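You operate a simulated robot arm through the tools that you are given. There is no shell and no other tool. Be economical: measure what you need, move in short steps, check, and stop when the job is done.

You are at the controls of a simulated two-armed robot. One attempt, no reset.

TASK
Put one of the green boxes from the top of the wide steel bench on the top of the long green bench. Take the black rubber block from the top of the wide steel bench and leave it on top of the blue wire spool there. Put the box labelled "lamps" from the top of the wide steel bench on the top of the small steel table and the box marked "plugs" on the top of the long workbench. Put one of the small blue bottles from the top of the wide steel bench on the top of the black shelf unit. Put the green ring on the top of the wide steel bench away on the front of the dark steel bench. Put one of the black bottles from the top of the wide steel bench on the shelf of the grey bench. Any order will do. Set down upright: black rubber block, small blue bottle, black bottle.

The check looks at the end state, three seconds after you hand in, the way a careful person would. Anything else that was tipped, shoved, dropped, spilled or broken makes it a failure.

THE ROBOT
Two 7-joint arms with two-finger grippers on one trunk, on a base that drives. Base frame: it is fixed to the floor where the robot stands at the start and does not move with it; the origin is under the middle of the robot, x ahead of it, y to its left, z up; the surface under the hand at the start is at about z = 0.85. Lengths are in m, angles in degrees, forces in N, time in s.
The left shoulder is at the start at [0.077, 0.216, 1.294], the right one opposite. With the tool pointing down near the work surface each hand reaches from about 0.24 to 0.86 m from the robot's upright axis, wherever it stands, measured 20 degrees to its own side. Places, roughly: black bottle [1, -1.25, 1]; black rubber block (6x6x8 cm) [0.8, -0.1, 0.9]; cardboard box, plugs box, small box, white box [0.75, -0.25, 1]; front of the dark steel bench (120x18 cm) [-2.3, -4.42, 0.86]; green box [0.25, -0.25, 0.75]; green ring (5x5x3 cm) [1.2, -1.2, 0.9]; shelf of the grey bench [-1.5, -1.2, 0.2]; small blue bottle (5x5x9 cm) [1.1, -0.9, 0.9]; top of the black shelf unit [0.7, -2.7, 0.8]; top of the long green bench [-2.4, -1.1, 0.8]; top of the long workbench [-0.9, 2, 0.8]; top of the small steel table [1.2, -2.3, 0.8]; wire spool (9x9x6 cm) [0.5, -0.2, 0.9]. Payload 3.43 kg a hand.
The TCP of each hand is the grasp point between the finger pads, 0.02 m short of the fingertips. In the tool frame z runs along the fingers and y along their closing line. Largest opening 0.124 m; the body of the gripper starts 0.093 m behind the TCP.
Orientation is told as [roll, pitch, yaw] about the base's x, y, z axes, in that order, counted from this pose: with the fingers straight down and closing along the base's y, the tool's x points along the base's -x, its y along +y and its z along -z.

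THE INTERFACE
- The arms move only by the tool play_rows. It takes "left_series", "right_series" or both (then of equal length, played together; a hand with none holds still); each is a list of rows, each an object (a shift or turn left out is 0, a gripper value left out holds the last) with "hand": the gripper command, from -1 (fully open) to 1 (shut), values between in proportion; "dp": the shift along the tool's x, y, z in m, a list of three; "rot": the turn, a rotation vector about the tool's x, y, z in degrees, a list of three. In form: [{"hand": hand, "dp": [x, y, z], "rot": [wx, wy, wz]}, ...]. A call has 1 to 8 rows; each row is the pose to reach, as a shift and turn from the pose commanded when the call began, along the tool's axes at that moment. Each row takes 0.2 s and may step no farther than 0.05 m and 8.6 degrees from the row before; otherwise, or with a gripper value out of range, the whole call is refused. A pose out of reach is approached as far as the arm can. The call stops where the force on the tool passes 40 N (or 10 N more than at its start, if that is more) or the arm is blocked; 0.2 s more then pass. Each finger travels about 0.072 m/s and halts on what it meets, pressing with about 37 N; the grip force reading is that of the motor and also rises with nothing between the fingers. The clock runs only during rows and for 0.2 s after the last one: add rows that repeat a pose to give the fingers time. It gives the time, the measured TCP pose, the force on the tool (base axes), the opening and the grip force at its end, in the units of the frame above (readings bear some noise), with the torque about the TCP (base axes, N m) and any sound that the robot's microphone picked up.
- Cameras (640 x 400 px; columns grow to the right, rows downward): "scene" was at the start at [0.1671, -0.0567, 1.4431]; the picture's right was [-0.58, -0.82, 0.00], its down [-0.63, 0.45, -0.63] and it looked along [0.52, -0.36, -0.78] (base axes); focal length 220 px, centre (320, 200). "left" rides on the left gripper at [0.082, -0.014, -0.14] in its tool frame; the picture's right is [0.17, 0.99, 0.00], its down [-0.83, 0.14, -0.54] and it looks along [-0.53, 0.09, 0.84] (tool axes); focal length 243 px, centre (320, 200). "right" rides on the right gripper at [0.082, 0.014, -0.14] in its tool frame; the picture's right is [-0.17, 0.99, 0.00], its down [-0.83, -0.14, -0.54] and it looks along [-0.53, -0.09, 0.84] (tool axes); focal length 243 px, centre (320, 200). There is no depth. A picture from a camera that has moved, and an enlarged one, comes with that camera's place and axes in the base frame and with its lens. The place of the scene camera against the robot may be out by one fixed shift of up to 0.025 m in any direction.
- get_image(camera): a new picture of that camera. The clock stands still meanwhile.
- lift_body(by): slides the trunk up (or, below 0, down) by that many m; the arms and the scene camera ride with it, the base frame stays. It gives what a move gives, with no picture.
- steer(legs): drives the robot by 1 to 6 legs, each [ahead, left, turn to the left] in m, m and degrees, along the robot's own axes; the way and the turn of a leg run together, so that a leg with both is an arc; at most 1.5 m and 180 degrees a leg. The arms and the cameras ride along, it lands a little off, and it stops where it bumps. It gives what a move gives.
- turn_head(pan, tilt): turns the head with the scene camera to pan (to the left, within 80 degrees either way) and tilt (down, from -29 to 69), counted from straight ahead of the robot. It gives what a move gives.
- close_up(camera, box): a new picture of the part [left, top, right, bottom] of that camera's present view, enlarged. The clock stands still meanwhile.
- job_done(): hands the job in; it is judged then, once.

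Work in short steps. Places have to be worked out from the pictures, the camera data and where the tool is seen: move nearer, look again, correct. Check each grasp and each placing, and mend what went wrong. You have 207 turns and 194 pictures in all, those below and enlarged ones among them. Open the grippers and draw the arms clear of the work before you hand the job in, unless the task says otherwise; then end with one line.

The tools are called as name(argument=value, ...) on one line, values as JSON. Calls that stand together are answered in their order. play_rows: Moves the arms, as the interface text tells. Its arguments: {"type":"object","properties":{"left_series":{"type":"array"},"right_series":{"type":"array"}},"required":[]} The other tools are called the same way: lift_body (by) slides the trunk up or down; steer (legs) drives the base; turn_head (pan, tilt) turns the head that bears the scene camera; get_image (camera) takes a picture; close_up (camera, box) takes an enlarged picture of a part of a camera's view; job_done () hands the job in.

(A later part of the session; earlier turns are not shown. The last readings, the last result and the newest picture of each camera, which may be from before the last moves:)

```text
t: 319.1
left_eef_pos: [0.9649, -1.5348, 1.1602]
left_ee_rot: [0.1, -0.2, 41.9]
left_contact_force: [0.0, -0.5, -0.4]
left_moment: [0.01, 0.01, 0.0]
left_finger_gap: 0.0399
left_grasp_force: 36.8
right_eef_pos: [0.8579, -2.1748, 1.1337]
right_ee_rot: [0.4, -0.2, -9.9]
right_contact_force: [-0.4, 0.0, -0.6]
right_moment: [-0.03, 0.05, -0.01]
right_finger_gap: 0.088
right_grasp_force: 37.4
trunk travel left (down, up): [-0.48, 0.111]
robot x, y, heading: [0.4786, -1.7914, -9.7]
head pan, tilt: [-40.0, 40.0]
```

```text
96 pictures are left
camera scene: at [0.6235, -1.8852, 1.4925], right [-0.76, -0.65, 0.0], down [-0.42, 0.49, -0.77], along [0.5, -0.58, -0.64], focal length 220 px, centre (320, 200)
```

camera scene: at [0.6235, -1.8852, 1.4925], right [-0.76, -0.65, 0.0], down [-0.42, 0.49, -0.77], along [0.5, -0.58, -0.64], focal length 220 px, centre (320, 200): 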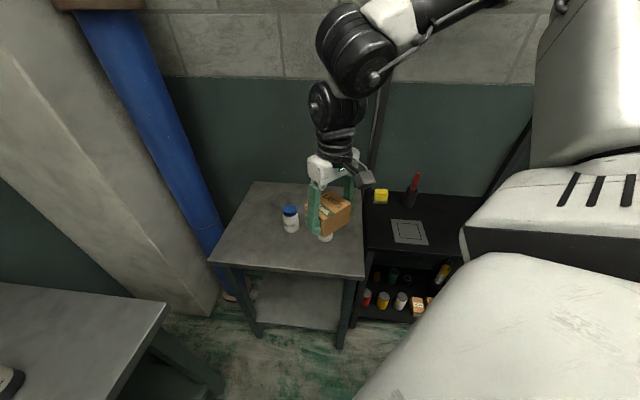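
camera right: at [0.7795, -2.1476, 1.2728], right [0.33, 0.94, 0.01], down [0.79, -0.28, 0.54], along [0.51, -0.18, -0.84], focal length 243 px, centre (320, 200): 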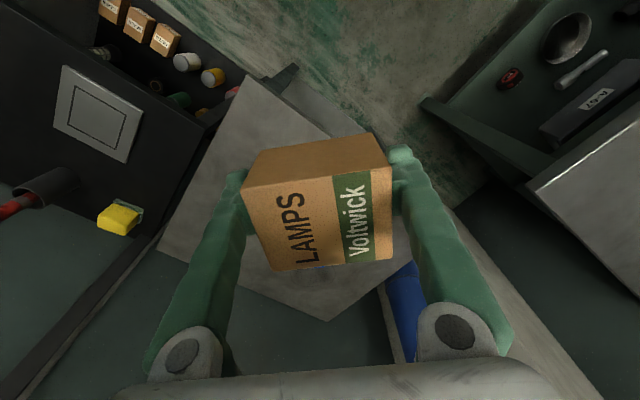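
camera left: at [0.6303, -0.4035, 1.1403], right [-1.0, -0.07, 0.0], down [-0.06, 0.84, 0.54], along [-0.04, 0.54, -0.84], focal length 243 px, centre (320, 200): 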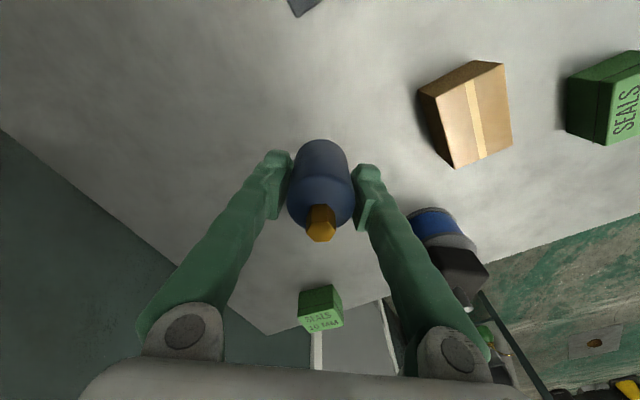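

Free spot on the table's front: about (1.09,-2.175), clear of the two white bottles. I nudge the base and carry the lamps box there.

steer(legs=[[0.08, 0.06, 0]])

play_rows(right_series=[{"dp": [-0.035, -0.005, 0]}, {"dp": [-0.07, -0.01, 0]}, {"dp": [-0.11, -0.015, 0]}, {"dp": [-0.149, -0.021, 0.01]}, {"dp": [-0.149, -0.021, 0.05]}, {"dp": [-0.149, -0.021, 0.09]}, {"dp": [-0.149, -0.021, 0.12]}])

get_image(camera="right")

close_up(camera="scene", box=[160, 130, 420, 320])

```text
t: 320.5
left_eef_pos: [1.0519, -1.4917, 1.1606]
left_ee_rot: [-0.1, -0.3, 41.8]
left_contact_force: [-0.4, -0.2, -0.5]
left_moment: [0.02, -0.01, 0.0]
left_finger_gap: 0.0399
left_grasp_force: 37.2
right_eef_pos: [0.9436, -2.1295, 1.1342]
right_ee_rot: [0.3, -0.4, -9.8]
right_contact_force: [-0.3, -1.0, -1.3]
right_moment: [-0.02, -0.01, -0.02]
right_finger_gap: 0.0879
right_grasp_force: 36.8
trunk travel left (down, up): [-0.48, 0.111]
robot x, y, heading: [0.5634, -1.7436, -9.8]
head pan, tilt: [-40.0, 40.0]
```

```text
t: 322.1
left_eef_pos: [1.0533, -1.4901, 1.1598]
left_ee_rot: [0.0, -0.1, 41.7]
left_contact_force: [0.8, 0.1, -0.9]
left_moment: [-0.01, -0.01, -0.01]
left_finger_gap: 0.0398
left_grasp_force: 37.1
right_eef_pos: [1.0913, -2.175, 1.0144]
right_ee_rot: [0.3, -0.2, -10.0]
right_contact_force: [-0.1, 0.4, -0.8]
right_moment: [-0.01, 0.04, 0.02]
right_finger_gap: 0.0876
right_grasp_force: 37.4
trunk travel left (down, up): [-0.48, 0.111]
robot x, y, heading: [0.5687, -1.7442, -9.8]
head pan, tilt: [-40.0, 40.0]
```

```text
95 pictures are left
camera right: at [1.0125, -2.149, 1.1534], right [0.33, 0.94, 0.01], down [0.79, -0.28, 0.54], along [0.51, -0.18, -0.84], focal length 243 px, centre (320, 200)
```

right: 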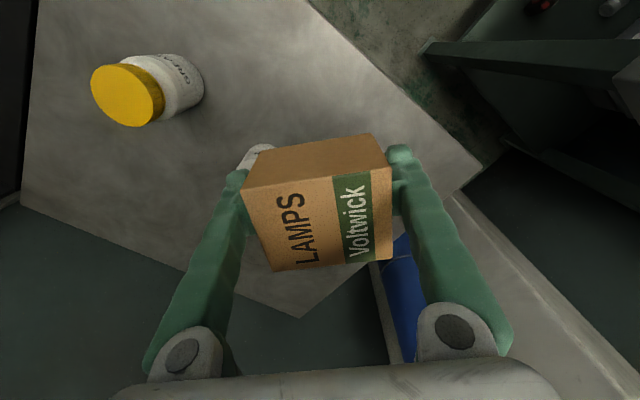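

```text
2.11 times, centred on (290, 225) of scene
camera zoom: at [0.7127, -1.8407, 1.4923], right [-0.76, -0.65, 0.0], down [-0.42, 0.49, -0.77], along [0.49, -0.59, -0.64], focal length 464 px, centre (383, 147)
```

zoom: 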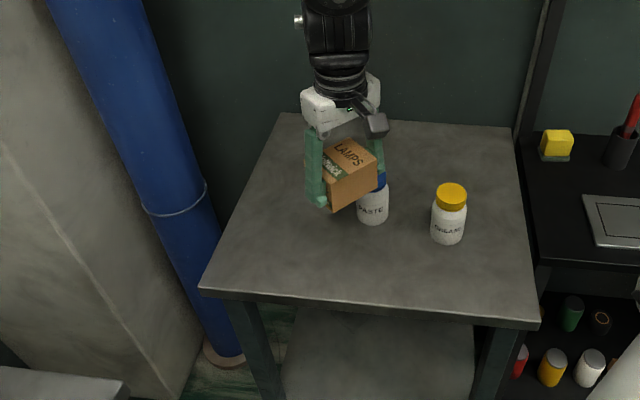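

The white/blue bottle is just behind the left finger's path; I shift 3 cm along the front edge away from it and lower.

play_rows(right_series=[{"dp": [-0.022, 0.021, 0]}, {"dp": [-0.022, 0.021, 0.04]}, {"dp": [-0.022, 0.021, 0.08]}, {"dp": [-0.022, 0.021, 0.11]}, {"dp": [-0.022, 0.021, 0.14]}])

get_image(camera="right")

```text
t: 323.3
left_eef_pos: [1.0532, -1.4915, 1.1589]
left_ee_rot: [0.0, -0.3, 41.8]
left_contact_force: [0.7, -0.3, -0.9]
left_moment: [0.03, 0.0, 0.0]
left_finger_gap: 0.0397
left_grasp_force: 36.8
right_eef_pos: [1.1144, -2.1609, 0.8753]
right_ee_rot: [0.5, -0.4, -9.9]
right_contact_force: [0.1, 0.2, -0.7]
right_moment: [0.02, -0.02, 0.02]
right_finger_gap: 0.088
right_grasp_force: 36.5
right hand out of reach, approached as far as the arm can: row 5
trunk travel left (down, up): [-0.48, 0.111]
robot x, y, heading: [0.5656, -1.7436, -9.9]
head pan, tilt: [-40.0, 40.0]
```

```text
93 pictures are left
camera right: at [1.0346, -2.1344, 1.0141], right [0.33, 0.94, 0.01], down [0.79, -0.28, 0.54], along [0.52, -0.17, -0.84], focal length 243 px, centre (320, 200)
```

right: 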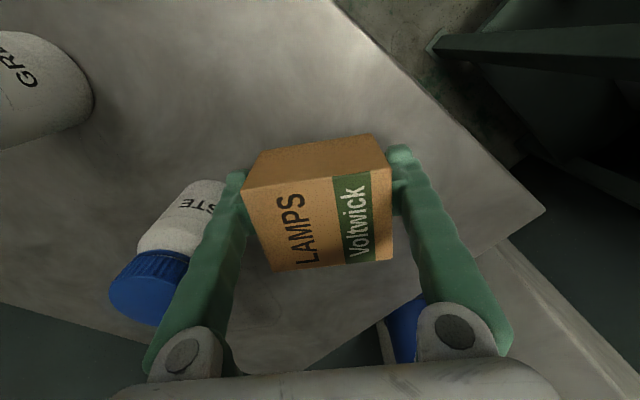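

I shift another 2.5 cm away from the paste bottle, then lower the trunk to set down.

play_rows(right_series=[{"dp": [0.0, 0.013, -0.01]}, {"dp": [0, 0.026, -0.01]}, {"dp": [0, 0.026, -0.01]}])

lift_body(by=-0.042)

get_image(camera="right")

```text
t: 324.1
left_eef_pos: [1.054, -1.4899, 1.1605]
left_ee_rot: [0.0, -0.2, 41.8]
left_contact_force: [0.1, 0.2, -0.4]
left_moment: [-0.01, 0.02, 0.01]
left_finger_gap: 0.0397
left_grasp_force: 37.3
right_eef_pos: [1.1079, -2.1408, 0.8899]
right_ee_rot: [0.4, -0.4, -10.1]
right_contact_force: [0.4, 0.1, -0.5]
right_moment: [0.01, 0.03, 0.01]
right_finger_gap: 0.0878
right_grasp_force: 36.9
right hand out of reach, approached as far as the arm can: row 1, 2, 3
trunk travel left (down, up): [-0.48, 0.111]
robot x, y, heading: [0.5655, -1.7413, -9.7]
head pan, tilt: [-40.0, 40.0]
```

```text
t: 324.9
left_eef_pos: [1.0519, -1.4909, 1.12]
left_ee_rot: [0.2, 0.0, 41.7]
left_contact_force: [1.2, -0.2, 0.0]
left_moment: [-0.02, 0.02, 0.04]
left_finger_gap: 0.0399
left_grasp_force: 37.5
right_eef_pos: [1.1067, -2.1394, 0.8555]
right_ee_rot: [0.3, -0.4, -10.0]
right_contact_force: [-4.9, 1.0, 17.4]
right_moment: [-0.4, 0.18, -0.11]
right_finger_gap: 0.0879
right_grasp_force: 36.5
trunk travel left (down, up): [-0.442, 0.149]
robot x, y, heading: [0.5633, -1.7428, -9.8]
head pan, tilt: [-40.0, 40.0]
stopped: the force on the tool passed its limit at 48 N (the readings are from after the stop); the commanded pose is now the measured one
```

```text
92 pictures are left
camera right: at [1.0281, -2.1128, 0.9942], right [0.33, 0.94, 0.01], down [0.79, -0.28, 0.54], along [0.51, -0.18, -0.84], focal length 243 px, centre (320, 200)
```

right: 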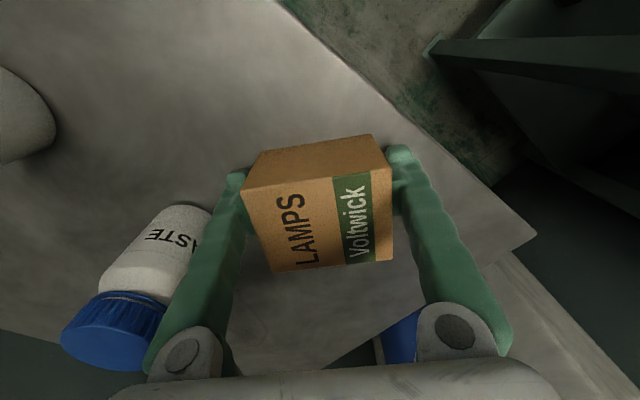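

Set down (contact, table top ≈0.82), box fully on the table. I open only slightly and rise.

play_rows(right_series=[{"hand": -0.55, "dp": [0, 0, -0.001]}, {"hand": -0.6, "dp": [0, 0, -0.001]}, {"hand": -0.6, "dp": [0, 0, -0.001]}, {"hand": -0.6, "dp": [0, 0, -0.03]}, {"hand": -0.6, "dp": [0, 0, -0.07]}, {"hand": -0.6, "dp": [0, 0, -0.11]}, {"hand": -0.6, "dp": [0, 0, -0.15]}, {"hand": -1, "dp": [0.02, 0, -0.19]}])

get_image(camera="right")

```text
t: 326.6
left_eef_pos: [1.0521, -1.49, 1.1202]
left_ee_rot: [0.1, 0.1, 41.8]
left_contact_force: [-0.4, 0.3, -1.2]
left_moment: [-0.02, -0.03, -0.02]
left_finger_gap: 0.0399
left_grasp_force: 36.8
right_eef_pos: [1.0865, -2.1372, 1.043]
right_ee_rot: [0.3, -0.3, -10.0]
right_contact_force: [-0.9, 0.6, -0.2]
right_moment: [0.0, -0.05, 0.01]
right_finger_gap: 0.1241
right_grasp_force: 0.1
trunk travel left (down, up): [-0.442, 0.149]
robot x, y, heading: [0.5641, -1.7413, -9.9]
head pan, tilt: [-40.0, 40.0]
```

```text
91 pictures are left
camera right: at [1.0081, -2.1101, 1.182], right [0.33, 0.94, 0.01], down [0.79, -0.28, 0.54], along [0.51, -0.18, -0.84], focal length 243 px, centre (320, 200)
```

right: 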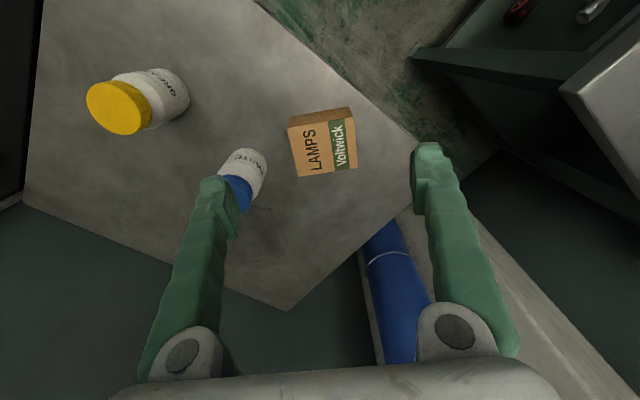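

Lamps box placed. I tuck the right hand, and move to face the black shelf for the bottle in the left hand.

play_rows(right_series=[{"dp": [0.04, 0, -0.02]}, {"dp": [0.08, 0, -0.04]}, {"dp": [0.12, 0, -0.06]}, {"dp": [0.15, 0, -0.07]}])

steer(legs=[[0, 0, -47], [0.22, -0.9, 0]])

turn_head(pan=25, tilt=40)

get_image(camera="scene")

```text
t: 327.6
left_eef_pos: [1.0517, -1.4912, 1.1202]
left_ee_rot: [0.2, -0.1, 41.8]
left_contact_force: [-0.3, 0.2, -1.3]
left_moment: [0.0, -0.02, 0.01]
left_finger_gap: 0.0397
left_grasp_force: 36.8
right_eef_pos: [0.9377, -2.1096, 1.1126]
right_ee_rot: [0.4, -0.4, -9.9]
right_contact_force: [0.4, -0.2, 0.1]
right_moment: [-0.01, 0.02, -0.02]
right_finger_gap: 0.1241
right_grasp_force: 0.0
trunk travel left (down, up): [-0.442, 0.149]
robot x, y, heading: [0.5625, -1.7392, -9.8]
head pan, tilt: [-40.0, 40.0]
```

```text
t: 342.9
left_eef_pos: [0.4428, -2.6031, 1.1189]
left_ee_rot: [0.1, 0.0, -5.7]
left_contact_force: [-0.2, 0.0, -1.3]
left_moment: [-0.02, -0.01, -0.03]
left_finger_gap: 0.0397
left_grasp_force: 36.6
right_eef_pos: [-0.0901, -2.937, 1.1127]
right_ee_rot: [0.4, -0.3, -57.4]
right_contact_force: [-0.1, -0.5, 1.6]
right_moment: [0.01, 0.01, 0.0]
right_finger_gap: 0.1241
right_grasp_force: 0.0
trunk travel left (down, up): [-0.442, 0.149]
robot x, y, heading: [-0.0716, -2.4137, -57.4]
head pan, tilt: [-40.0, 40.0]
```

```text
t: 344.3
left_eef_pos: [0.4429, -2.6022, 1.1195]
left_ee_rot: [0.2, 0.0, -5.7]
left_contact_force: [0.1, 0.0, -2.3]
left_moment: [-0.04, 0.01, 0.01]
left_finger_gap: 0.0399
left_grasp_force: 37.1
right_eef_pos: [-0.0903, -2.9378, 1.1135]
right_ee_rot: [0.4, -0.3, -57.4]
right_contact_force: [-0.8, -0.7, -0.1]
right_moment: [0.04, 0.0, -0.01]
right_finger_gap: 0.1241
right_grasp_force: 0.1
trunk travel left (down, up): [-0.442, 0.149]
robot x, y, heading: [-0.0739, -2.4149, -57.3]
head pan, tilt: [25.0, 40.0]
```

```text
90 pictures are left
camera scene: at [0.0506, -2.575, 1.4496], right [-0.53, -0.84, 0.0], down [-0.54, 0.34, -0.77], along [0.65, -0.41, -0.64], focal length 220 px, centre (320, 200)
```

scene: 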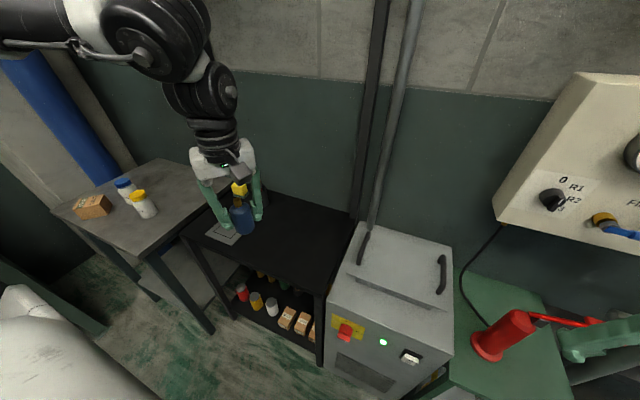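

The shelf's right half is clear; target about (0.53,-2.75). I move over it and lower part way.

play_rows(left_series=[{"dp": [-0.03, -0.035, 0]}, {"dp": [-0.06, -0.07, 0]}, {"dp": [-0.085, -0.105, 0]}, {"dp": [-0.101, -0.139, 0.0]}, {"dp": [-0.101, -0.139, 0.04]}, {"dp": [-0.101, -0.139, 0.08]}, {"dp": [-0.101, -0.139, 0.12]}, {"dp": [-0.101, -0.139, 0.16]}])

get_image(camera="left")

get_image(camera="scene")

```text
t: 346.1
left_eef_pos: [0.5317, -2.7519, 0.9576]
left_ee_rot: [0.1, -0.1, -5.6]
left_contact_force: [0.2, -0.4, -1.0]
left_moment: [-0.01, 0.01, 0.03]
left_finger_gap: 0.0401
left_grasp_force: 37.0
right_eef_pos: [-0.0887, -2.938, 1.1117]
right_ee_rot: [0.2, -0.2, -57.5]
right_contact_force: [1.2, 0.1, -0.5]
right_moment: [0.01, 0.01, 0.0]
right_finger_gap: 0.1239
right_grasp_force: 0.0
trunk travel left (down, up): [-0.442, 0.149]
robot x, y, heading: [-0.0741, -2.4184, -57.4]
head pan, tilt: [25.0, 40.0]
```

```text
89 pictures are left
camera left: at [0.449, -2.7576, 1.0984], right [-0.07, 1.0, 0.0], down [0.84, 0.06, 0.54], along [0.54, 0.04, -0.84], focal length 243 px, centre (320, 200)
```

left: 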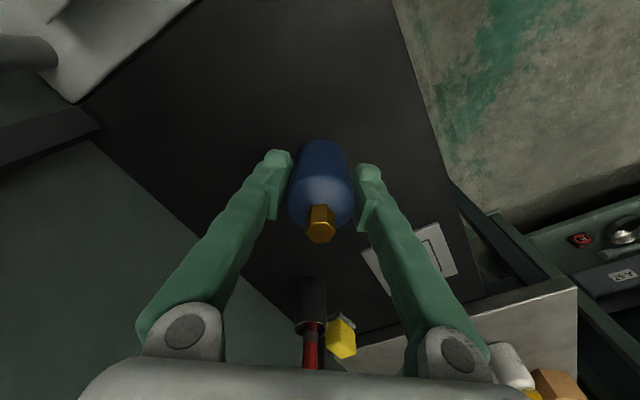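

```text
88 pictures are left
camera scene: at [0.052, -2.5749, 1.4495], right [-0.53, -0.85, 0.0], down [-0.54, 0.34, -0.77], along [0.65, -0.41, -0.64], focal length 220 px, centre (320, 200)
```

scene: 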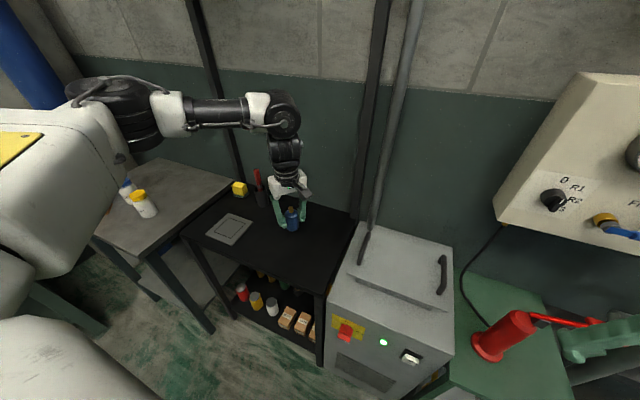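

Clear all round. I lower to contact.

play_rows(left_series=[{"dp": [0, 0, 0.03]}, {"dp": [0, 0, 0.06]}, {"dp": [0, 0, 0.08]}, {"dp": [0, 0, 0.092]}, {"dp": [0, 0, 0.1]}, {"dp": [0, 0, 0.108]}, {"dp": [0, 0, 0.116]}, {"dp": [0, 0, 0.124]}])

```text
t: 347.9
left_eef_pos: [0.5296, -2.7513, 0.8414]
left_ee_rot: [-0.2, -0.5, -5.5]
left_contact_force: [3.2, 5.9, 37.9]
left_moment: [0.17, 0.02, 0.01]
left_finger_gap: 0.0401
left_grasp_force: 37.1
right_eef_pos: [-0.0922, -2.9346, 1.1143]
right_ee_rot: [0.4, -0.6, -57.3]
right_contact_force: [0.1, 0.1, 0.3]
right_moment: [-0.02, -0.03, -0.02]
right_finger_gap: 0.1242
right_grasp_force: 0.1
trunk travel left (down, up): [-0.442, 0.149]
robot x, y, heading: [-0.0705, -2.4154, -57.3]
head pan, tilt: [25.0, 40.0]
```

play_rows(left_series=[{"dp": [0, 0, -0.007]}, {"hand": 0, "dp": [0, 0, -0.007]}, {"hand": -0.5, "dp": [0, 0, -0.007]}, {"hand": -0.5, "dp": [0, 0, -0.007]}, {"hand": -0.5, "dp": [0, 0, -0.05]}, {"hand": -0.5, "dp": [0, 0, -0.1]}, {"hand": -0.5, "dp": [0, 0, -0.15]}, {"hand": -0.5, "dp": [0, 0, -0.2]}])

get_image(camera="left")

```text
t: 349.7
left_eef_pos: [0.5299, -2.7521, 1.0367]
left_ee_rot: [0.3, 0.0, -5.6]
left_contact_force: [0.5, -0.6, -0.6]
left_moment: [0.01, 0.01, -0.03]
left_finger_gap: 0.093
left_grasp_force: 0.0
right_eef_pos: [-0.0915, -2.9365, 1.1129]
right_ee_rot: [0.4, -0.3, -57.3]
right_contact_force: [-0.4, -0.1, 0.0]
right_moment: [-0.03, -0.02, 0.0]
right_finger_gap: 0.1238
right_grasp_force: 0.0
trunk travel left (down, up): [-0.442, 0.149]
robot x, y, heading: [-0.072, -2.4144, -57.1]
head pan, tilt: [25.0, 40.0]
```

```text
87 pictures are left
camera left: at [0.4465, -2.7584, 1.1766], right [-0.07, 1.0, 0.0], down [0.84, 0.05, 0.54], along [0.54, 0.04, -0.84], focal length 243 px, centre (320, 200)
```

left: 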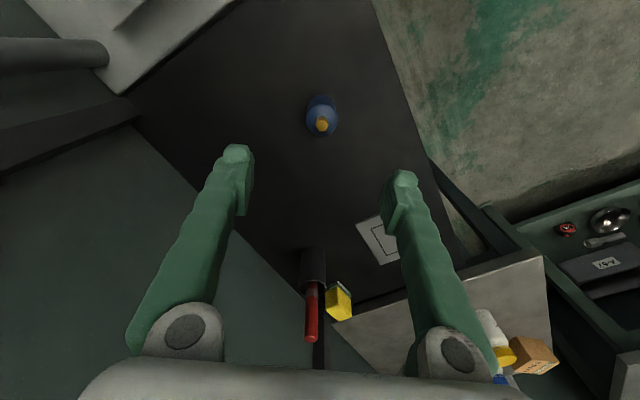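

Blue bottle stands on the shelf. Now the ring: I raise the left hand, back off, and drive to the bench's far end.

play_rows(left_series=[{"hand": -1, "dp": [0, 0, -0.04]}, {"dp": [0.03, 0.02, -0.08]}, {"dp": [0.06, 0.04, -0.1]}, {"dp": [0.09, 0.07, -0.1]}, {"dp": [0.11, 0.11, -0.1]}])

steer(legs=[[-0.3, 0, 0], [0, 0, 67], [0.9, 0.4, 0]])

turn_head(pan=20, tilt=45)

get_image(camera="scene")

get_image(camera="left")

```text
refused: row 2 steps farther than a row can; nothing moved
```

```text
t: 361.5
left_eef_pos: [1.1356, -1.19, 1.0351]
left_ee_rot: [0.1, 0.1, 61.7]
left_contact_force: [-0.1, 0.5, 0.2]
left_moment: [0.01, -0.01, 0.0]
left_finger_gap: 0.0929
left_grasp_force: 0.1
right_eef_pos: [1.0677, -1.8344, 1.1122]
right_ee_rot: [0.4, -0.3, 10.0]
right_contact_force: [-0.5, 0.4, 0.0]
right_moment: [0.03, 0.0, 0.02]
right_finger_gap: 0.1238
right_grasp_force: 0.0
trunk travel left (down, up): [-0.442, 0.149]
robot x, y, heading: [0.5925, -1.6194, 10.3]
head pan, tilt: [25.0, 40.0]
```

```text
t: 362.2
left_eef_pos: [1.1368, -1.1903, 1.0342]
left_ee_rot: [0.2, 0.0, 61.6]
left_contact_force: [-0.7, -0.8, 0.5]
left_moment: [-0.01, 0.01, 0.0]
left_finger_gap: 0.093
left_grasp_force: 0.0
right_eef_pos: [1.0685, -1.8357, 1.1127]
right_ee_rot: [0.5, -0.3, 10.0]
right_contact_force: [0.1, 0.1, 0.6]
right_moment: [-0.01, 0.0, 0.0]
right_finger_gap: 0.124
right_grasp_force: 0.0
trunk travel left (down, up): [-0.442, 0.149]
robot x, y, heading: [0.5933, -1.6186, 10.0]
head pan, tilt: [20.0, 45.0]
```

```text
86 pictures are left
camera scene: at [0.7684, -1.5691, 1.4424], right [0.5, -0.87, 0.0], down [-0.61, -0.35, -0.71], along [0.61, 0.35, -0.71], focal length 220 px, centre (320, 200)
```

scene: 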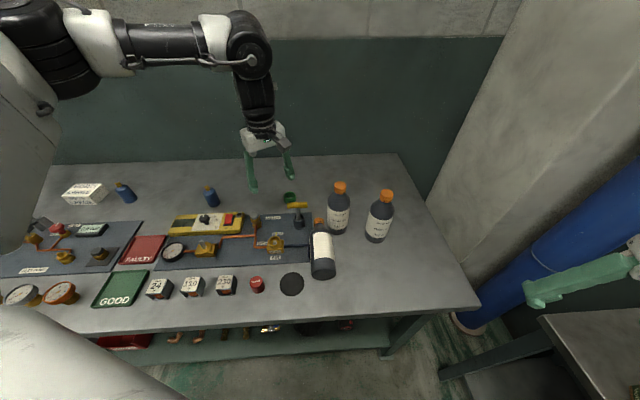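

```text
85 pictures are left
camera left: at [1.1105, -1.2693, 1.1755], right [-0.95, 0.32, 0.0], down [0.27, 0.8, 0.54], along [0.17, 0.51, -0.84], focal length 243 px, centre (320, 200)
```

left: 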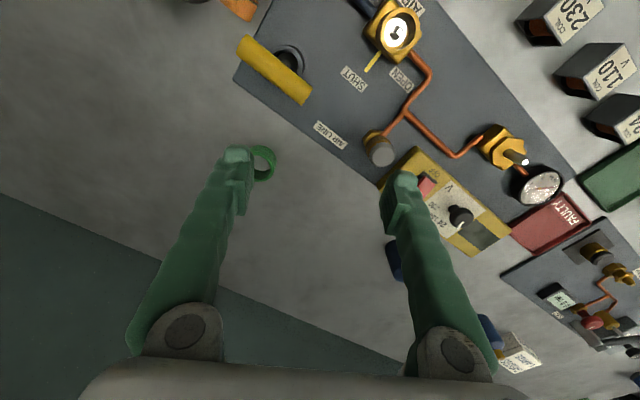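

The stray refusal left the hand lower than planned, but nothing was touched. The ring is at about (1.230,-1.161); I move over it and lower a little.

play_rows(left_series=[{"dp": [-0.023, -0.023, 0]}, {"dp": [-0.046, -0.046, 0.01]}, {"dp": [-0.07, -0.068, 0.03]}, {"dp": [-0.07, -0.068, 0.06]}, {"dp": [-0.07, -0.068, 0.06]}])

get_image(camera="left")

```text
t: 363.4
left_eef_pos: [1.2313, -1.1609, 0.976]
left_ee_rot: [0.2, -0.1, 61.7]
left_contact_force: [0.1, 0.1, -0.7]
left_moment: [-0.01, 0.01, 0.04]
left_finger_gap: 0.0928
left_grasp_force: 0.0
right_eef_pos: [1.0676, -1.8354, 1.1135]
right_ee_rot: [0.4, -0.3, 10.0]
right_contact_force: [-0.3, -0.9, -1.1]
right_moment: [0.01, 0.0, 0.02]
right_finger_gap: 0.1239
right_grasp_force: 0.1
trunk travel left (down, up): [-0.442, 0.149]
robot x, y, heading: [0.5958, -1.6178, 10.1]
head pan, tilt: [20.0, 45.0]
```

```text
84 pictures are left
camera left: at [1.2046, -1.2403, 1.1161], right [-0.95, 0.32, 0.0], down [0.27, 0.8, 0.54], along [0.17, 0.51, -0.84], focal length 243 px, centre (320, 200)
```

left: 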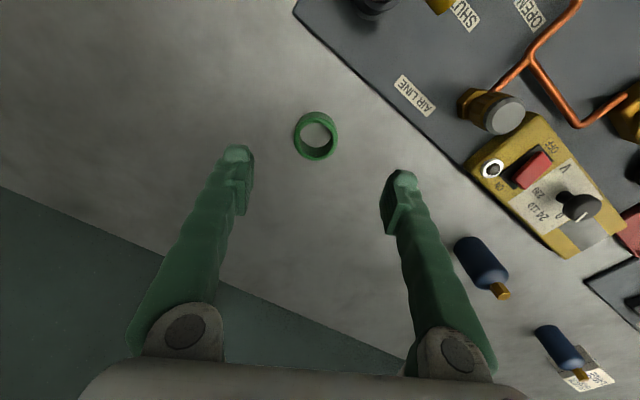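

Ring centred. Descend and grip.

play_rows(left_series=[{"dp": [0, 0, 0.04]}, {"dp": [0, 0, 0.08]}, {"dp": [0.0, 0, 0.1]}, {"hand": 1, "dp": [0, 0, 0.1]}, {"hand": 1, "dp": [0, 0, 0.1]}, {"hand": 1, "dp": [0, 0, 0.1]}, {"hand": 1, "dp": [0, 0, 0.06]}, {"hand": 1, "dp": [0, 0, 0.02]}])

get_image(camera="left")

```text
t: 365.2
left_eef_pos: [1.2275, -1.1605, 0.9549]
left_ee_rot: [0.3, 0.1, 61.6]
left_contact_force: [0.5, -0.3, -0.5]
left_moment: [0.01, -0.01, 0.03]
left_finger_gap: 0.0424
left_grasp_force: 37.0
right_eef_pos: [1.0679, -1.8358, 1.1124]
right_ee_rot: [0.4, -0.3, 10.0]
right_contact_force: [0.6, -0.8, 0.0]
right_moment: [-0.01, 0.0, 0.03]
right_finger_gap: 0.1241
right_grasp_force: 0.1
trunk travel left (down, up): [-0.442, 0.149]
robot x, y, heading: [0.591, -1.6159, 10.1]
head pan, tilt: [20.0, 45.0]
```

```text
83 pictures are left
camera left: at [1.2013, -1.2403, 1.0955], right [-0.95, 0.32, 0.0], down [0.27, 0.8, 0.54], along [0.17, 0.51, -0.84], focal length 243 px, centre (320, 200)
```

left: 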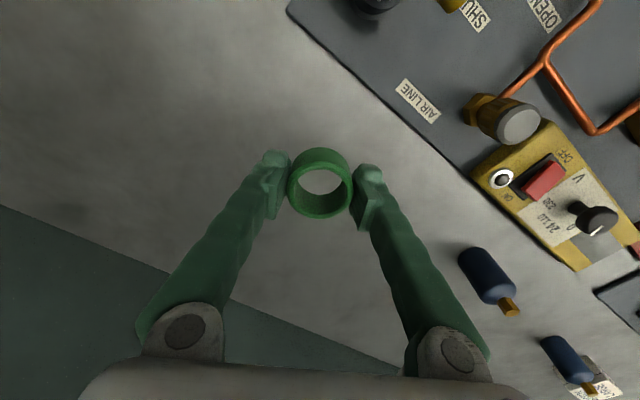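

Ring held. I raise it well above the bottles, then retract.

play_rows(left_series=[{"dp": [0, 0, -0.045]}, {"dp": [0, 0, -0.09]}, {"dp": [0, 0, -0.135]}, {"dp": [0.005, 0.005, -0.175]}, {"dp": [0.03, 0.035, -0.185]}, {"dp": [0.055, 0.07, -0.185]}, {"dp": [0.08, 0.1, -0.185]}, {"dp": [0.1, 0.13, -0.185]}])

```text
t: 367.0
left_eef_pos: [1.069, -1.186, 1.1413]
left_ee_rot: [0.1, 0.0, 61.7]
left_contact_force: [-0.4, 0.7, -0.3]
left_moment: [-0.03, -0.02, -0.03]
left_finger_gap: 0.0425
left_grasp_force: 37.5
left hand out of reach, approached as far as the arm can: row 4
right_eef_pos: [1.067, -1.8344, 1.1136]
right_ee_rot: [0.3, -0.3, 10.1]
right_contact_force: [-0.4, 0.4, 0.0]
right_moment: [0.01, -0.05, 0.02]
right_finger_gap: 0.1239
right_grasp_force: 0.1
trunk travel left (down, up): [-0.442, 0.149]
robot x, y, heading: [0.5929, -1.6195, 10.4]
head pan, tilt: [20.0, 45.0]
```

Next the black bottle at about (1.03,-1.43). I place the robot in front of it for the right hand.

steer(legs=[[-0.157, 0.161, 0], [0, 0, 23.6]])

turn_head(pan=-25, tilt=45)

get_image(camera="scene")

get_image(camera="right")

```text
t: 371.4
left_eef_pos: [0.6831, -0.902, 1.1411]
left_ee_rot: [0.1, -0.1, 84.6]
left_contact_force: [0.2, -0.7, 1.1]
left_moment: [0.01, -0.02, -0.01]
left_finger_gap: 0.0424
left_grasp_force: 37.1
right_eef_pos: [0.9349, -1.4985, 1.1121]
right_ee_rot: [0.4, -0.3, 32.9]
right_contact_force: [0.0, 0.2, -0.5]
right_moment: [-0.03, 0.02, -0.04]
right_finger_gap: 0.1238
right_grasp_force: 0.1
trunk travel left (down, up): [-0.442, 0.149]
robot x, y, heading: [0.4054, -1.4835, 33.0]
head pan, tilt: [20.0, 45.0]
```

```text
t: 372.5
left_eef_pos: [0.6836, -0.9011, 1.1414]
left_ee_rot: [0.2, 0.0, 84.6]
left_contact_force: [-0.8, -0.6, 0.9]
left_moment: [0.01, 0.02, 0.0]
left_finger_gap: 0.0425
left_grasp_force: 36.8
right_eef_pos: [0.9338, -1.4987, 1.1128]
right_ee_rot: [0.5, -0.2, 32.9]
right_contact_force: [0.3, -0.1, 0.2]
right_moment: [0.0, 0.02, 0.04]
right_finger_gap: 0.1239
right_grasp_force: 0.1
trunk travel left (down, up): [-0.442, 0.149]
robot x, y, heading: [0.4083, -1.4813, 32.8]
head pan, tilt: [-25.0, 45.0]
```

```text
82 pictures are left
camera scene: at [0.5795, -1.4195, 1.4424], right [0.14, -0.99, 0.0], down [-0.7, -0.1, -0.71], along [0.7, 0.1, -0.71], focal length 220 px, centre (320, 200)
```

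scene: 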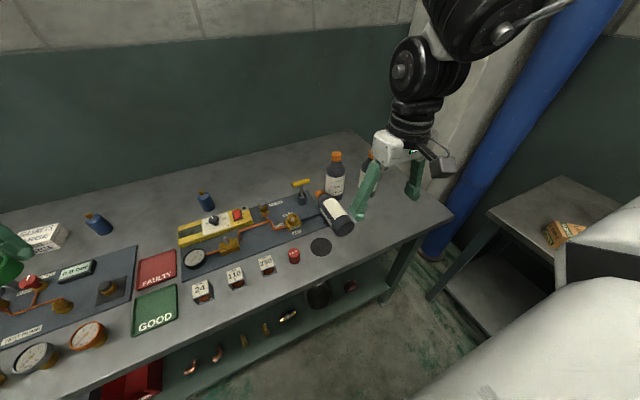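

```text
81 pictures are left
camera right: at [0.8576, -1.5329, 1.2512], right [-0.4, 0.92, 0.01], down [0.77, 0.33, 0.54], along [0.5, 0.22, -0.84], focal length 243 px, centre (320, 200)
```

right: 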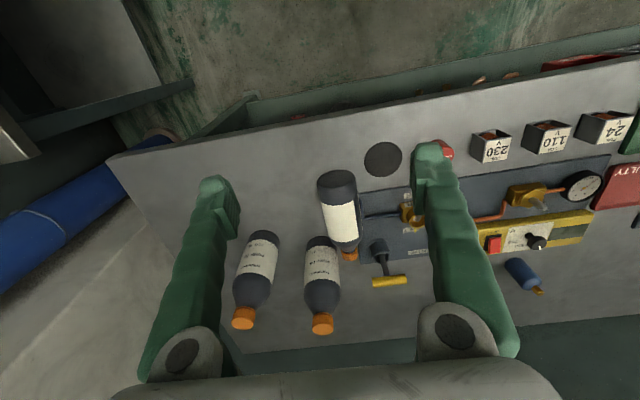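

One bottle looks tilted from here; I zoom to check whether it stands.

close_up(camera="scene", box=[260, 140, 420, 260])

```text
3.33 times, centred on (340, 200) of scene
camera zoom: at [0.5795, -1.4195, 1.4424], right [0.14, -0.99, 0.0], down [-0.7, -0.1, -0.71], along [0.7, 0.1, -0.71], focal length 734 px, centre (253, 200)
```

zoom: 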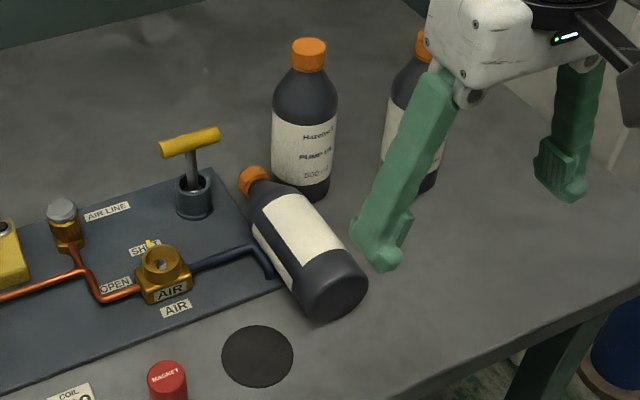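

The near bottle was knocked over by my left hand on the drive. I'll stand it up again and use it as the one to deliver. First I'll grip its base end and draw it away from the hose and the neighbouring bottle; I move the right hand above it.

play_rows(right_series=[{"dp": [-0.04, 0.004, 0]}, {"dp": [-0.08, 0.008, 0.01]}, {"dp": [-0.12, 0.012, 0.03]}, {"dp": [-0.122, 0.012, 0.07]}, {"dp": [-0.122, 0.012, 0.1]}, {"dp": [-0.122, 0.012, 0.1]}])

get_image(camera="right")

```text
t: 373.9
left_eef_pos: [0.6823, -0.9011, 1.1411]
left_ee_rot: [0.2, 0.0, 84.5]
left_contact_force: [-0.9, 0.5, -0.2]
left_moment: [0.0, -0.05, -0.05]
left_finger_gap: 0.0426
left_grasp_force: 37.1
right_eef_pos: [1.0289, -1.4222, 1.0125]
right_ee_rot: [0.5, -0.3, 33.0]
right_contact_force: [-0.2, 0.3, 0.6]
right_moment: [-0.02, 0.03, -0.02]
right_finger_gap: 0.1241
right_grasp_force: 0.2
trunk travel left (down, up): [-0.442, 0.149]
robot x, y, heading: [0.4059, -1.4812, 32.9]
head pan, tilt: [-25.0, 45.0]
```

```text
79 pictures are left
camera right: at [0.9527, -1.4565, 1.1515], right [-0.4, 0.92, 0.01], down [0.77, 0.33, 0.54], along [0.5, 0.22, -0.84], focal length 243 px, centre (320, 200)
```

right: 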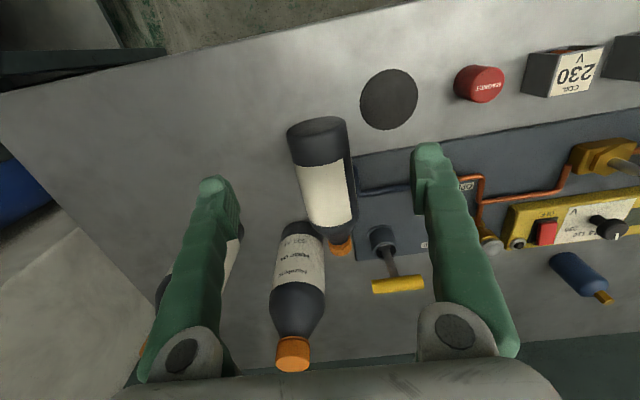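

The bottle lies with its base toward me. I descend over its base end, grip, and draw it 7 cm toward me.

play_rows(right_series=[{"hand": -0.45, "dp": [-0.025, -0.003, 0.03]}, {"hand": -0.45, "dp": [-0.025, -0.003, 0.07]}, {"hand": -0.45, "dp": [-0.025, -0.003, 0.1]}, {"hand": -0.45, "dp": [-0.025, -0.003, 0.121]}, {"hand": 1, "dp": [-0.025, -0.003, 0.121]}, {"hand": 1, "dp": [-0.025, -0.003, 0.121]}, {"hand": 1, "dp": [-0.025, -0.003, 0.121]}])

get_image(camera="right")

```text
t: 375.5
left_eef_pos: [0.6823, -0.9001, 1.1418]
left_ee_rot: [0.2, 0.0, 84.6]
left_contact_force: [0.1, -0.3, -0.6]
left_moment: [0.0, 0.02, 0.01]
left_finger_gap: 0.0424
left_grasp_force: 36.8
right_eef_pos: [1.0512, -1.41, 0.8925]
right_ee_rot: [0.4, -0.2, 32.8]
right_contact_force: [-0.1, -0.6, -0.3]
right_moment: [-0.09, 0.18, -0.01]
right_finger_gap: 0.066
right_grasp_force: 37.2
trunk travel left (down, up): [-0.442, 0.149]
robot x, y, heading: [0.4113, -1.4788, 33.2]
head pan, tilt: [-25.0, 45.0]
```

```text
78 pictures are left
camera right: at [0.9758, -1.4446, 1.0307], right [-0.4, 0.92, 0.01], down [0.77, 0.33, 0.54], along [0.49, 0.22, -0.84], focal length 243 px, centre (320, 200)
```

right: 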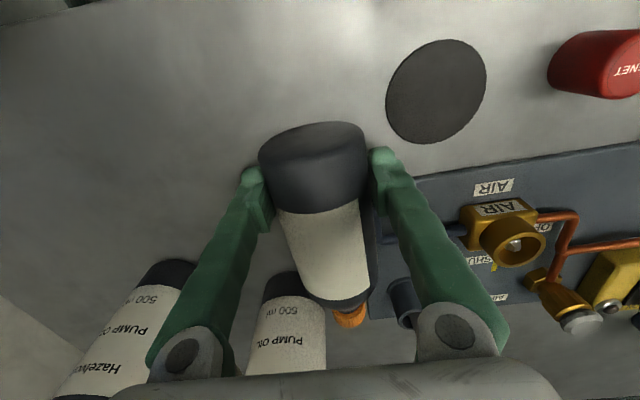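

play_rows(right_series=[{"dp": [0.02, 0, 0]}, {"dp": [0.04, 0, 0]}, {"dp": [0.06, 0, 0]}, {"dp": [0.08, 0, 0]}, {"dp": [0.08, 0, 0]}])

get_image(camera="right")

```text
t: 376.7
left_eef_pos: [0.682, -0.9018, 1.1402]
left_ee_rot: [0.2, 0.0, 84.6]
left_contact_force: [0.4, 0.0, -0.6]
left_moment: [-0.04, 0.0, -0.04]
left_finger_gap: 0.0421
left_grasp_force: 37.1
right_eef_pos: [0.9834, -1.4535, 0.8926]
right_ee_rot: [0.5, -0.3, 33.0]
right_contact_force: [-0.3, 0.7, -0.6]
right_moment: [-0.13, 0.15, 0.02]
right_finger_gap: 0.0658
right_grasp_force: 37.0
trunk travel left (down, up): [-0.442, 0.149]
robot x, y, heading: [0.4104, -1.4797, 33.1]
head pan, tilt: [-25.0, 45.0]
```

```text
77 pictures are left
camera right: at [0.9085, -1.4868, 1.0304], right [-0.4, 0.92, 0.01], down [0.77, 0.33, 0.54], along [0.5, 0.22, -0.84], focal length 243 px, centre (320, 200)
```

right: 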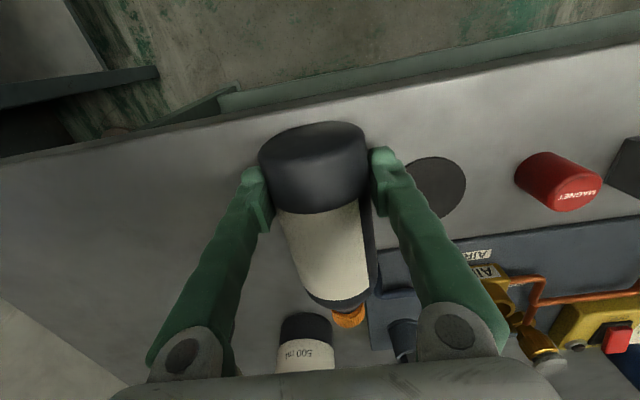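

It slides easily. I test whether this grip holds the bottle level when lifted a little.

play_rows(right_series=[{"dp": [0, 0, -0.01]}, {"dp": [0, 0, -0.025]}, {"dp": [0, 0, -0.04]}, {"dp": [0, 0, -0.04]}])

get_image(camera="right")

close_up(camera="scene", box=[260, 140, 420, 260])

```text
t: 377.7
left_eef_pos: [0.6819, -0.902, 1.1402]
left_ee_rot: [0.2, 0.0, 84.6]
left_contact_force: [-0.3, -0.1, 0.3]
left_moment: [0.0, -0.01, 0.01]
left_finger_gap: 0.0421
left_grasp_force: 37.5
right_eef_pos: [0.986, -1.4535, 0.9313]
right_ee_rot: [0.4, -0.1, 33.0]
right_contact_force: [0.6, -0.5, -4.6]
right_moment: [-0.1, 0.19, 0.02]
right_finger_gap: 0.0656
right_grasp_force: 36.5
trunk travel left (down, up): [-0.442, 0.149]
robot x, y, heading: [0.4126, -1.4842, 32.8]
head pan, tilt: [-25.0, 45.0]
```

```text
76 pictures are left
camera right: at [0.9097, -1.488, 1.0696], right [-0.4, 0.92, 0.01], down [0.77, 0.33, 0.54], along [0.49, 0.22, -0.84], focal length 243 px, centre (320, 200)
```

right: 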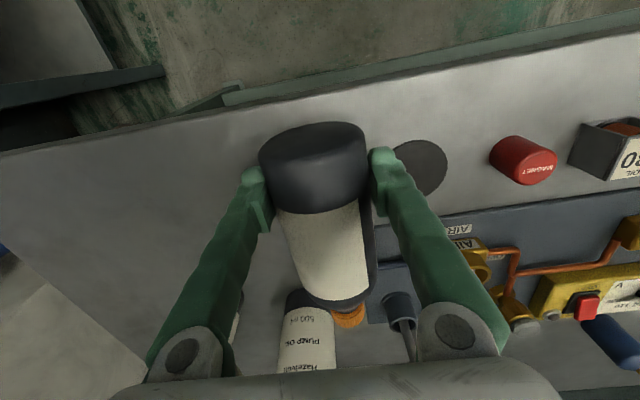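

```text
3.33 times, centred on (340, 200) of scene
camera zoom: at [0.5803, -1.4195, 1.4423], right [0.14, -0.99, 0.0], down [-0.7, -0.1, -0.71], along [0.7, 0.1, -0.71], focal length 734 px, centre (253, 200)
```

zoom: 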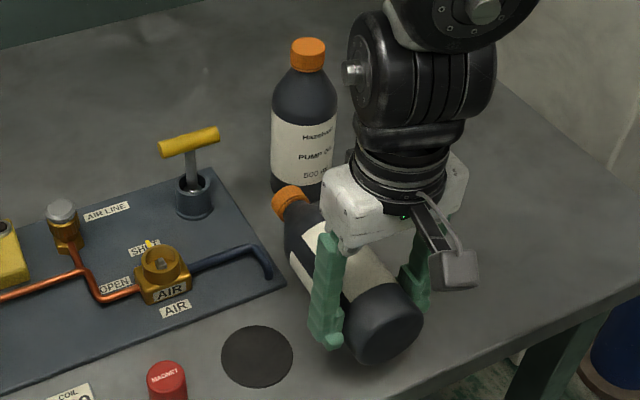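

The grip holds it level (4.5 N). I pull back a bit, then turn the hand clockwise 60° so the bottle can be laid where its neck is free.

play_rows(right_series=[{"dp": [0.025, 0, -0.015]}, {"dp": [0.05, 0, -0.03]}, {"dp": [0.05, 0, -0.03], "rot": [0, 0, 8]}, {"dp": [0.05, 0, -0.03], "rot": [0, 0, 16]}, {"dp": [0.05, 0, -0.03], "rot": [0, 0, 24]}, {"dp": [0.05, 0, -0.03], "rot": [0, 0, 32]}, {"dp": [0.05, 0, -0.03], "rot": [0, 0, 40]}, {"dp": [0.05, 0, -0.03], "rot": [0, 0, 48]}])

get_image(camera="right")

```text
t: 379.5
left_eef_pos: [0.6833, -0.9007, 1.1409]
left_ee_rot: [0.3, 0.0, 84.5]
left_contact_force: [-0.1, 0.1, 0.5]
left_moment: [-0.01, 0.01, 0.0]
left_finger_gap: 0.0419
left_grasp_force: 37.5
right_eef_pos: [1.128, -1.5351, 0.9273]
right_ee_rot: [1.1, 1.7, -13.3]
right_contact_force: [-0.1, -0.2, -5.4]
right_moment: [0.08, 0.2, -0.02]
right_finger_gap: 0.0657
right_grasp_force: 36.6
right hand out of reach, approached as far as the arm can: row 3, 4, 5, 6, 7, 8
trunk travel left (down, up): [-0.442, 0.149]
robot x, y, heading: [0.4114, -1.483, 32.9]
head pan, tilt: [-25.0, 45.0]
```

```text
74 pictures are left
camera right: at [1.055, -1.5077, 1.0674], right [0.39, 0.92, 0.01], down [0.79, -0.34, 0.51], along [0.48, -0.19, -0.86], focal length 243 px, centre (320, 200)
```

right: 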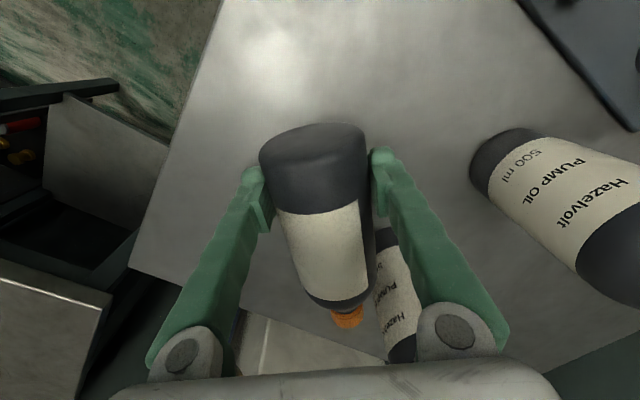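

Reaching that yaw pushed the hand outward, close to the third bottle. I roll the base back 8 cm to move away.

steer(legs=[[-0.08, 0, 0]])

get_image(camera="right")

close_up(camera="scene", box=[270, 120, 450, 255])

```text
t: 380.6
left_eef_pos: [0.6162, -0.9435, 1.14]
left_ee_rot: [0.3, -0.1, 84.6]
left_contact_force: [-1.1, -0.4, 0.6]
left_moment: [0.02, 0.01, 0.04]
left_finger_gap: 0.0422
left_grasp_force: 36.8
right_eef_pos: [1.0622, -1.5777, 0.926]
right_ee_rot: [0.9, 1.8, -13.2]
right_contact_force: [0.9, 0.1, -6.5]
right_moment: [0.07, 0.2, 0.0]
right_finger_gap: 0.0656
right_grasp_force: 37.0
trunk travel left (down, up): [-0.442, 0.149]
robot x, y, heading: [0.3445, -1.5291, 33.1]
head pan, tilt: [-25.0, 45.0]
```

```text
73 pictures are left
camera right: at [0.9891, -1.55, 1.067], right [0.39, 0.92, 0.01], down [0.79, -0.34, 0.51], along [0.48, -0.19, -0.86], focal length 243 px, centre (320, 200)
```

right: 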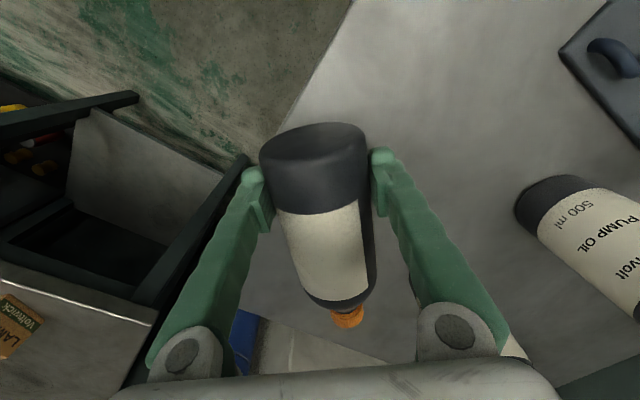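

```text
2.96 times, centred on (360, 188) of scene
camera zoom: at [0.5149, -1.4617, 1.4421], right [0.14, -0.99, 0.0], down [-0.7, -0.1, -0.71], along [0.7, 0.1, -0.71], focal length 652 px, centre (202, 237)
```

zoom: 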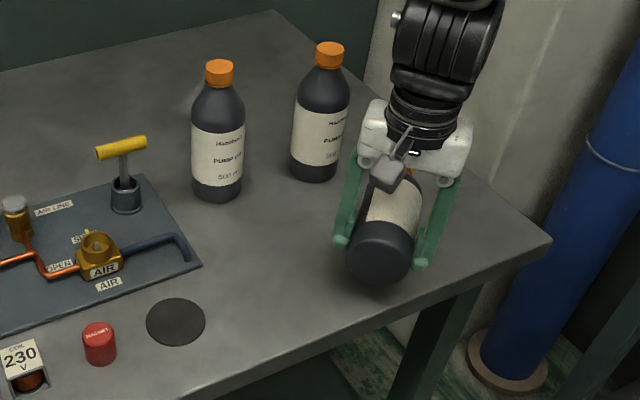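

Both other bottles are upright and there is free space here. I lay the bottle down and release.

play_rows(right_series=[{"dp": [0, 0, 0.012]}, {"dp": [0, 0, 0.024]}, {"dp": [0, 0, 0.034]}, {"hand": 0.0, "dp": [0, 0, 0.034]}, {"hand": -0.5, "dp": [0, 0, 0.034]}, {"hand": -0.5, "dp": [0, 0, 0.034]}, {"hand": -0.5, "dp": [0, 0, 0.0]}, {"hand": -0.5, "dp": [0, 0, -0.04]}])

get_image(camera="right")

```text
t: 382.4
left_eef_pos: [0.6151, -0.9433, 1.1416]
left_ee_rot: [0.2, 0.0, 84.6]
left_contact_force: [-0.1, -1.1, 0.6]
left_moment: [0.01, -0.05, 0.02]
left_finger_gap: 0.0422
left_grasp_force: 37.0
right_eef_pos: [1.0675, -1.5805, 0.9642]
right_ee_rot: [1.1, 1.8, -13.0]
right_contact_force: [0.9, -0.3, 0.4]
right_moment: [0.05, -0.06, 0.0]
right_finger_gap: 0.0933
right_grasp_force: 0.1
right hand out of reach, approached as far as the arm can: row 8
trunk travel left (down, up): [-0.442, 0.149]
robot x, y, heading: [0.3433, -1.5251, 33.0]
head pan, tilt: [-25.0, 45.0]
```

```text
71 pictures are left
camera right: at [0.9938, -1.5529, 1.1067], right [0.38, 0.92, 0.01], down [0.79, -0.34, 0.51], along [0.48, -0.18, -0.86], focal length 243 px, centre (320, 200)
```

right: 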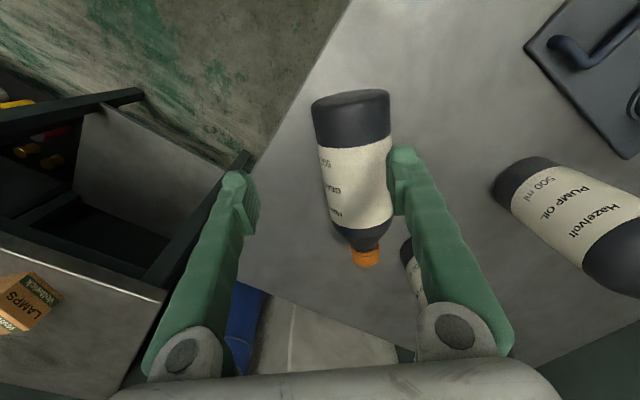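

The bottle rolled a little toward the third one. I regrip its base end and shift it by moving the base slightly back and right.

play_rows(right_series=[{"hand": -0.5, "dp": [0.011, 0.034, 0.01]}, {"hand": -0.5, "dp": [0.011, 0.034, 0.04]}, {"hand": -0.5, "dp": [0.011, 0.034, 0.07]}, {"hand": 1, "dp": [0.011, 0.034, 0.071]}, {"hand": 1, "dp": [0.011, 0.034, 0.071]}, {"hand": 1, "dp": [0.011, 0.034, 0.071]}])

get_image(camera="right")

```text
t: 383.8
left_eef_pos: [0.6156, -0.9442, 1.1411]
left_ee_rot: [0.1, 0.0, 84.7]
left_contact_force: [-0.2, -0.5, -0.2]
left_moment: [0.0, 0.01, -0.01]
left_finger_gap: 0.0421
left_grasp_force: 36.9
right_eef_pos: [1.0653, -1.5428, 0.8962]
right_ee_rot: [1.1, 1.7, -13.2]
right_contact_force: [1.1, 0.2, 2.8]
right_moment: [-0.01, -0.15, 0.16]
right_finger_gap: 0.0659
right_grasp_force: 37.3
right hand out of reach, approached as far as the arm can: row 1
trunk travel left (down, up): [-0.442, 0.149]
robot x, y, heading: [0.345, -1.5288, 32.9]
head pan, tilt: [-25.0, 45.0]
```

```text
70 pictures are left
camera right: at [0.9922, -1.5162, 1.0369], right [0.39, 0.92, 0.01], down [0.79, -0.34, 0.51], along [0.48, -0.19, -0.86], focal length 243 px, centre (320, 200)
```

right: 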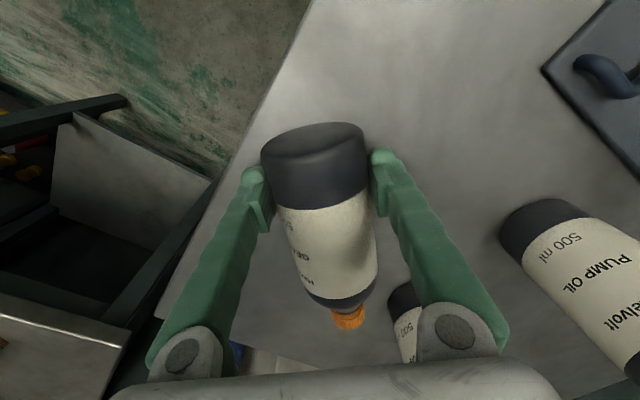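

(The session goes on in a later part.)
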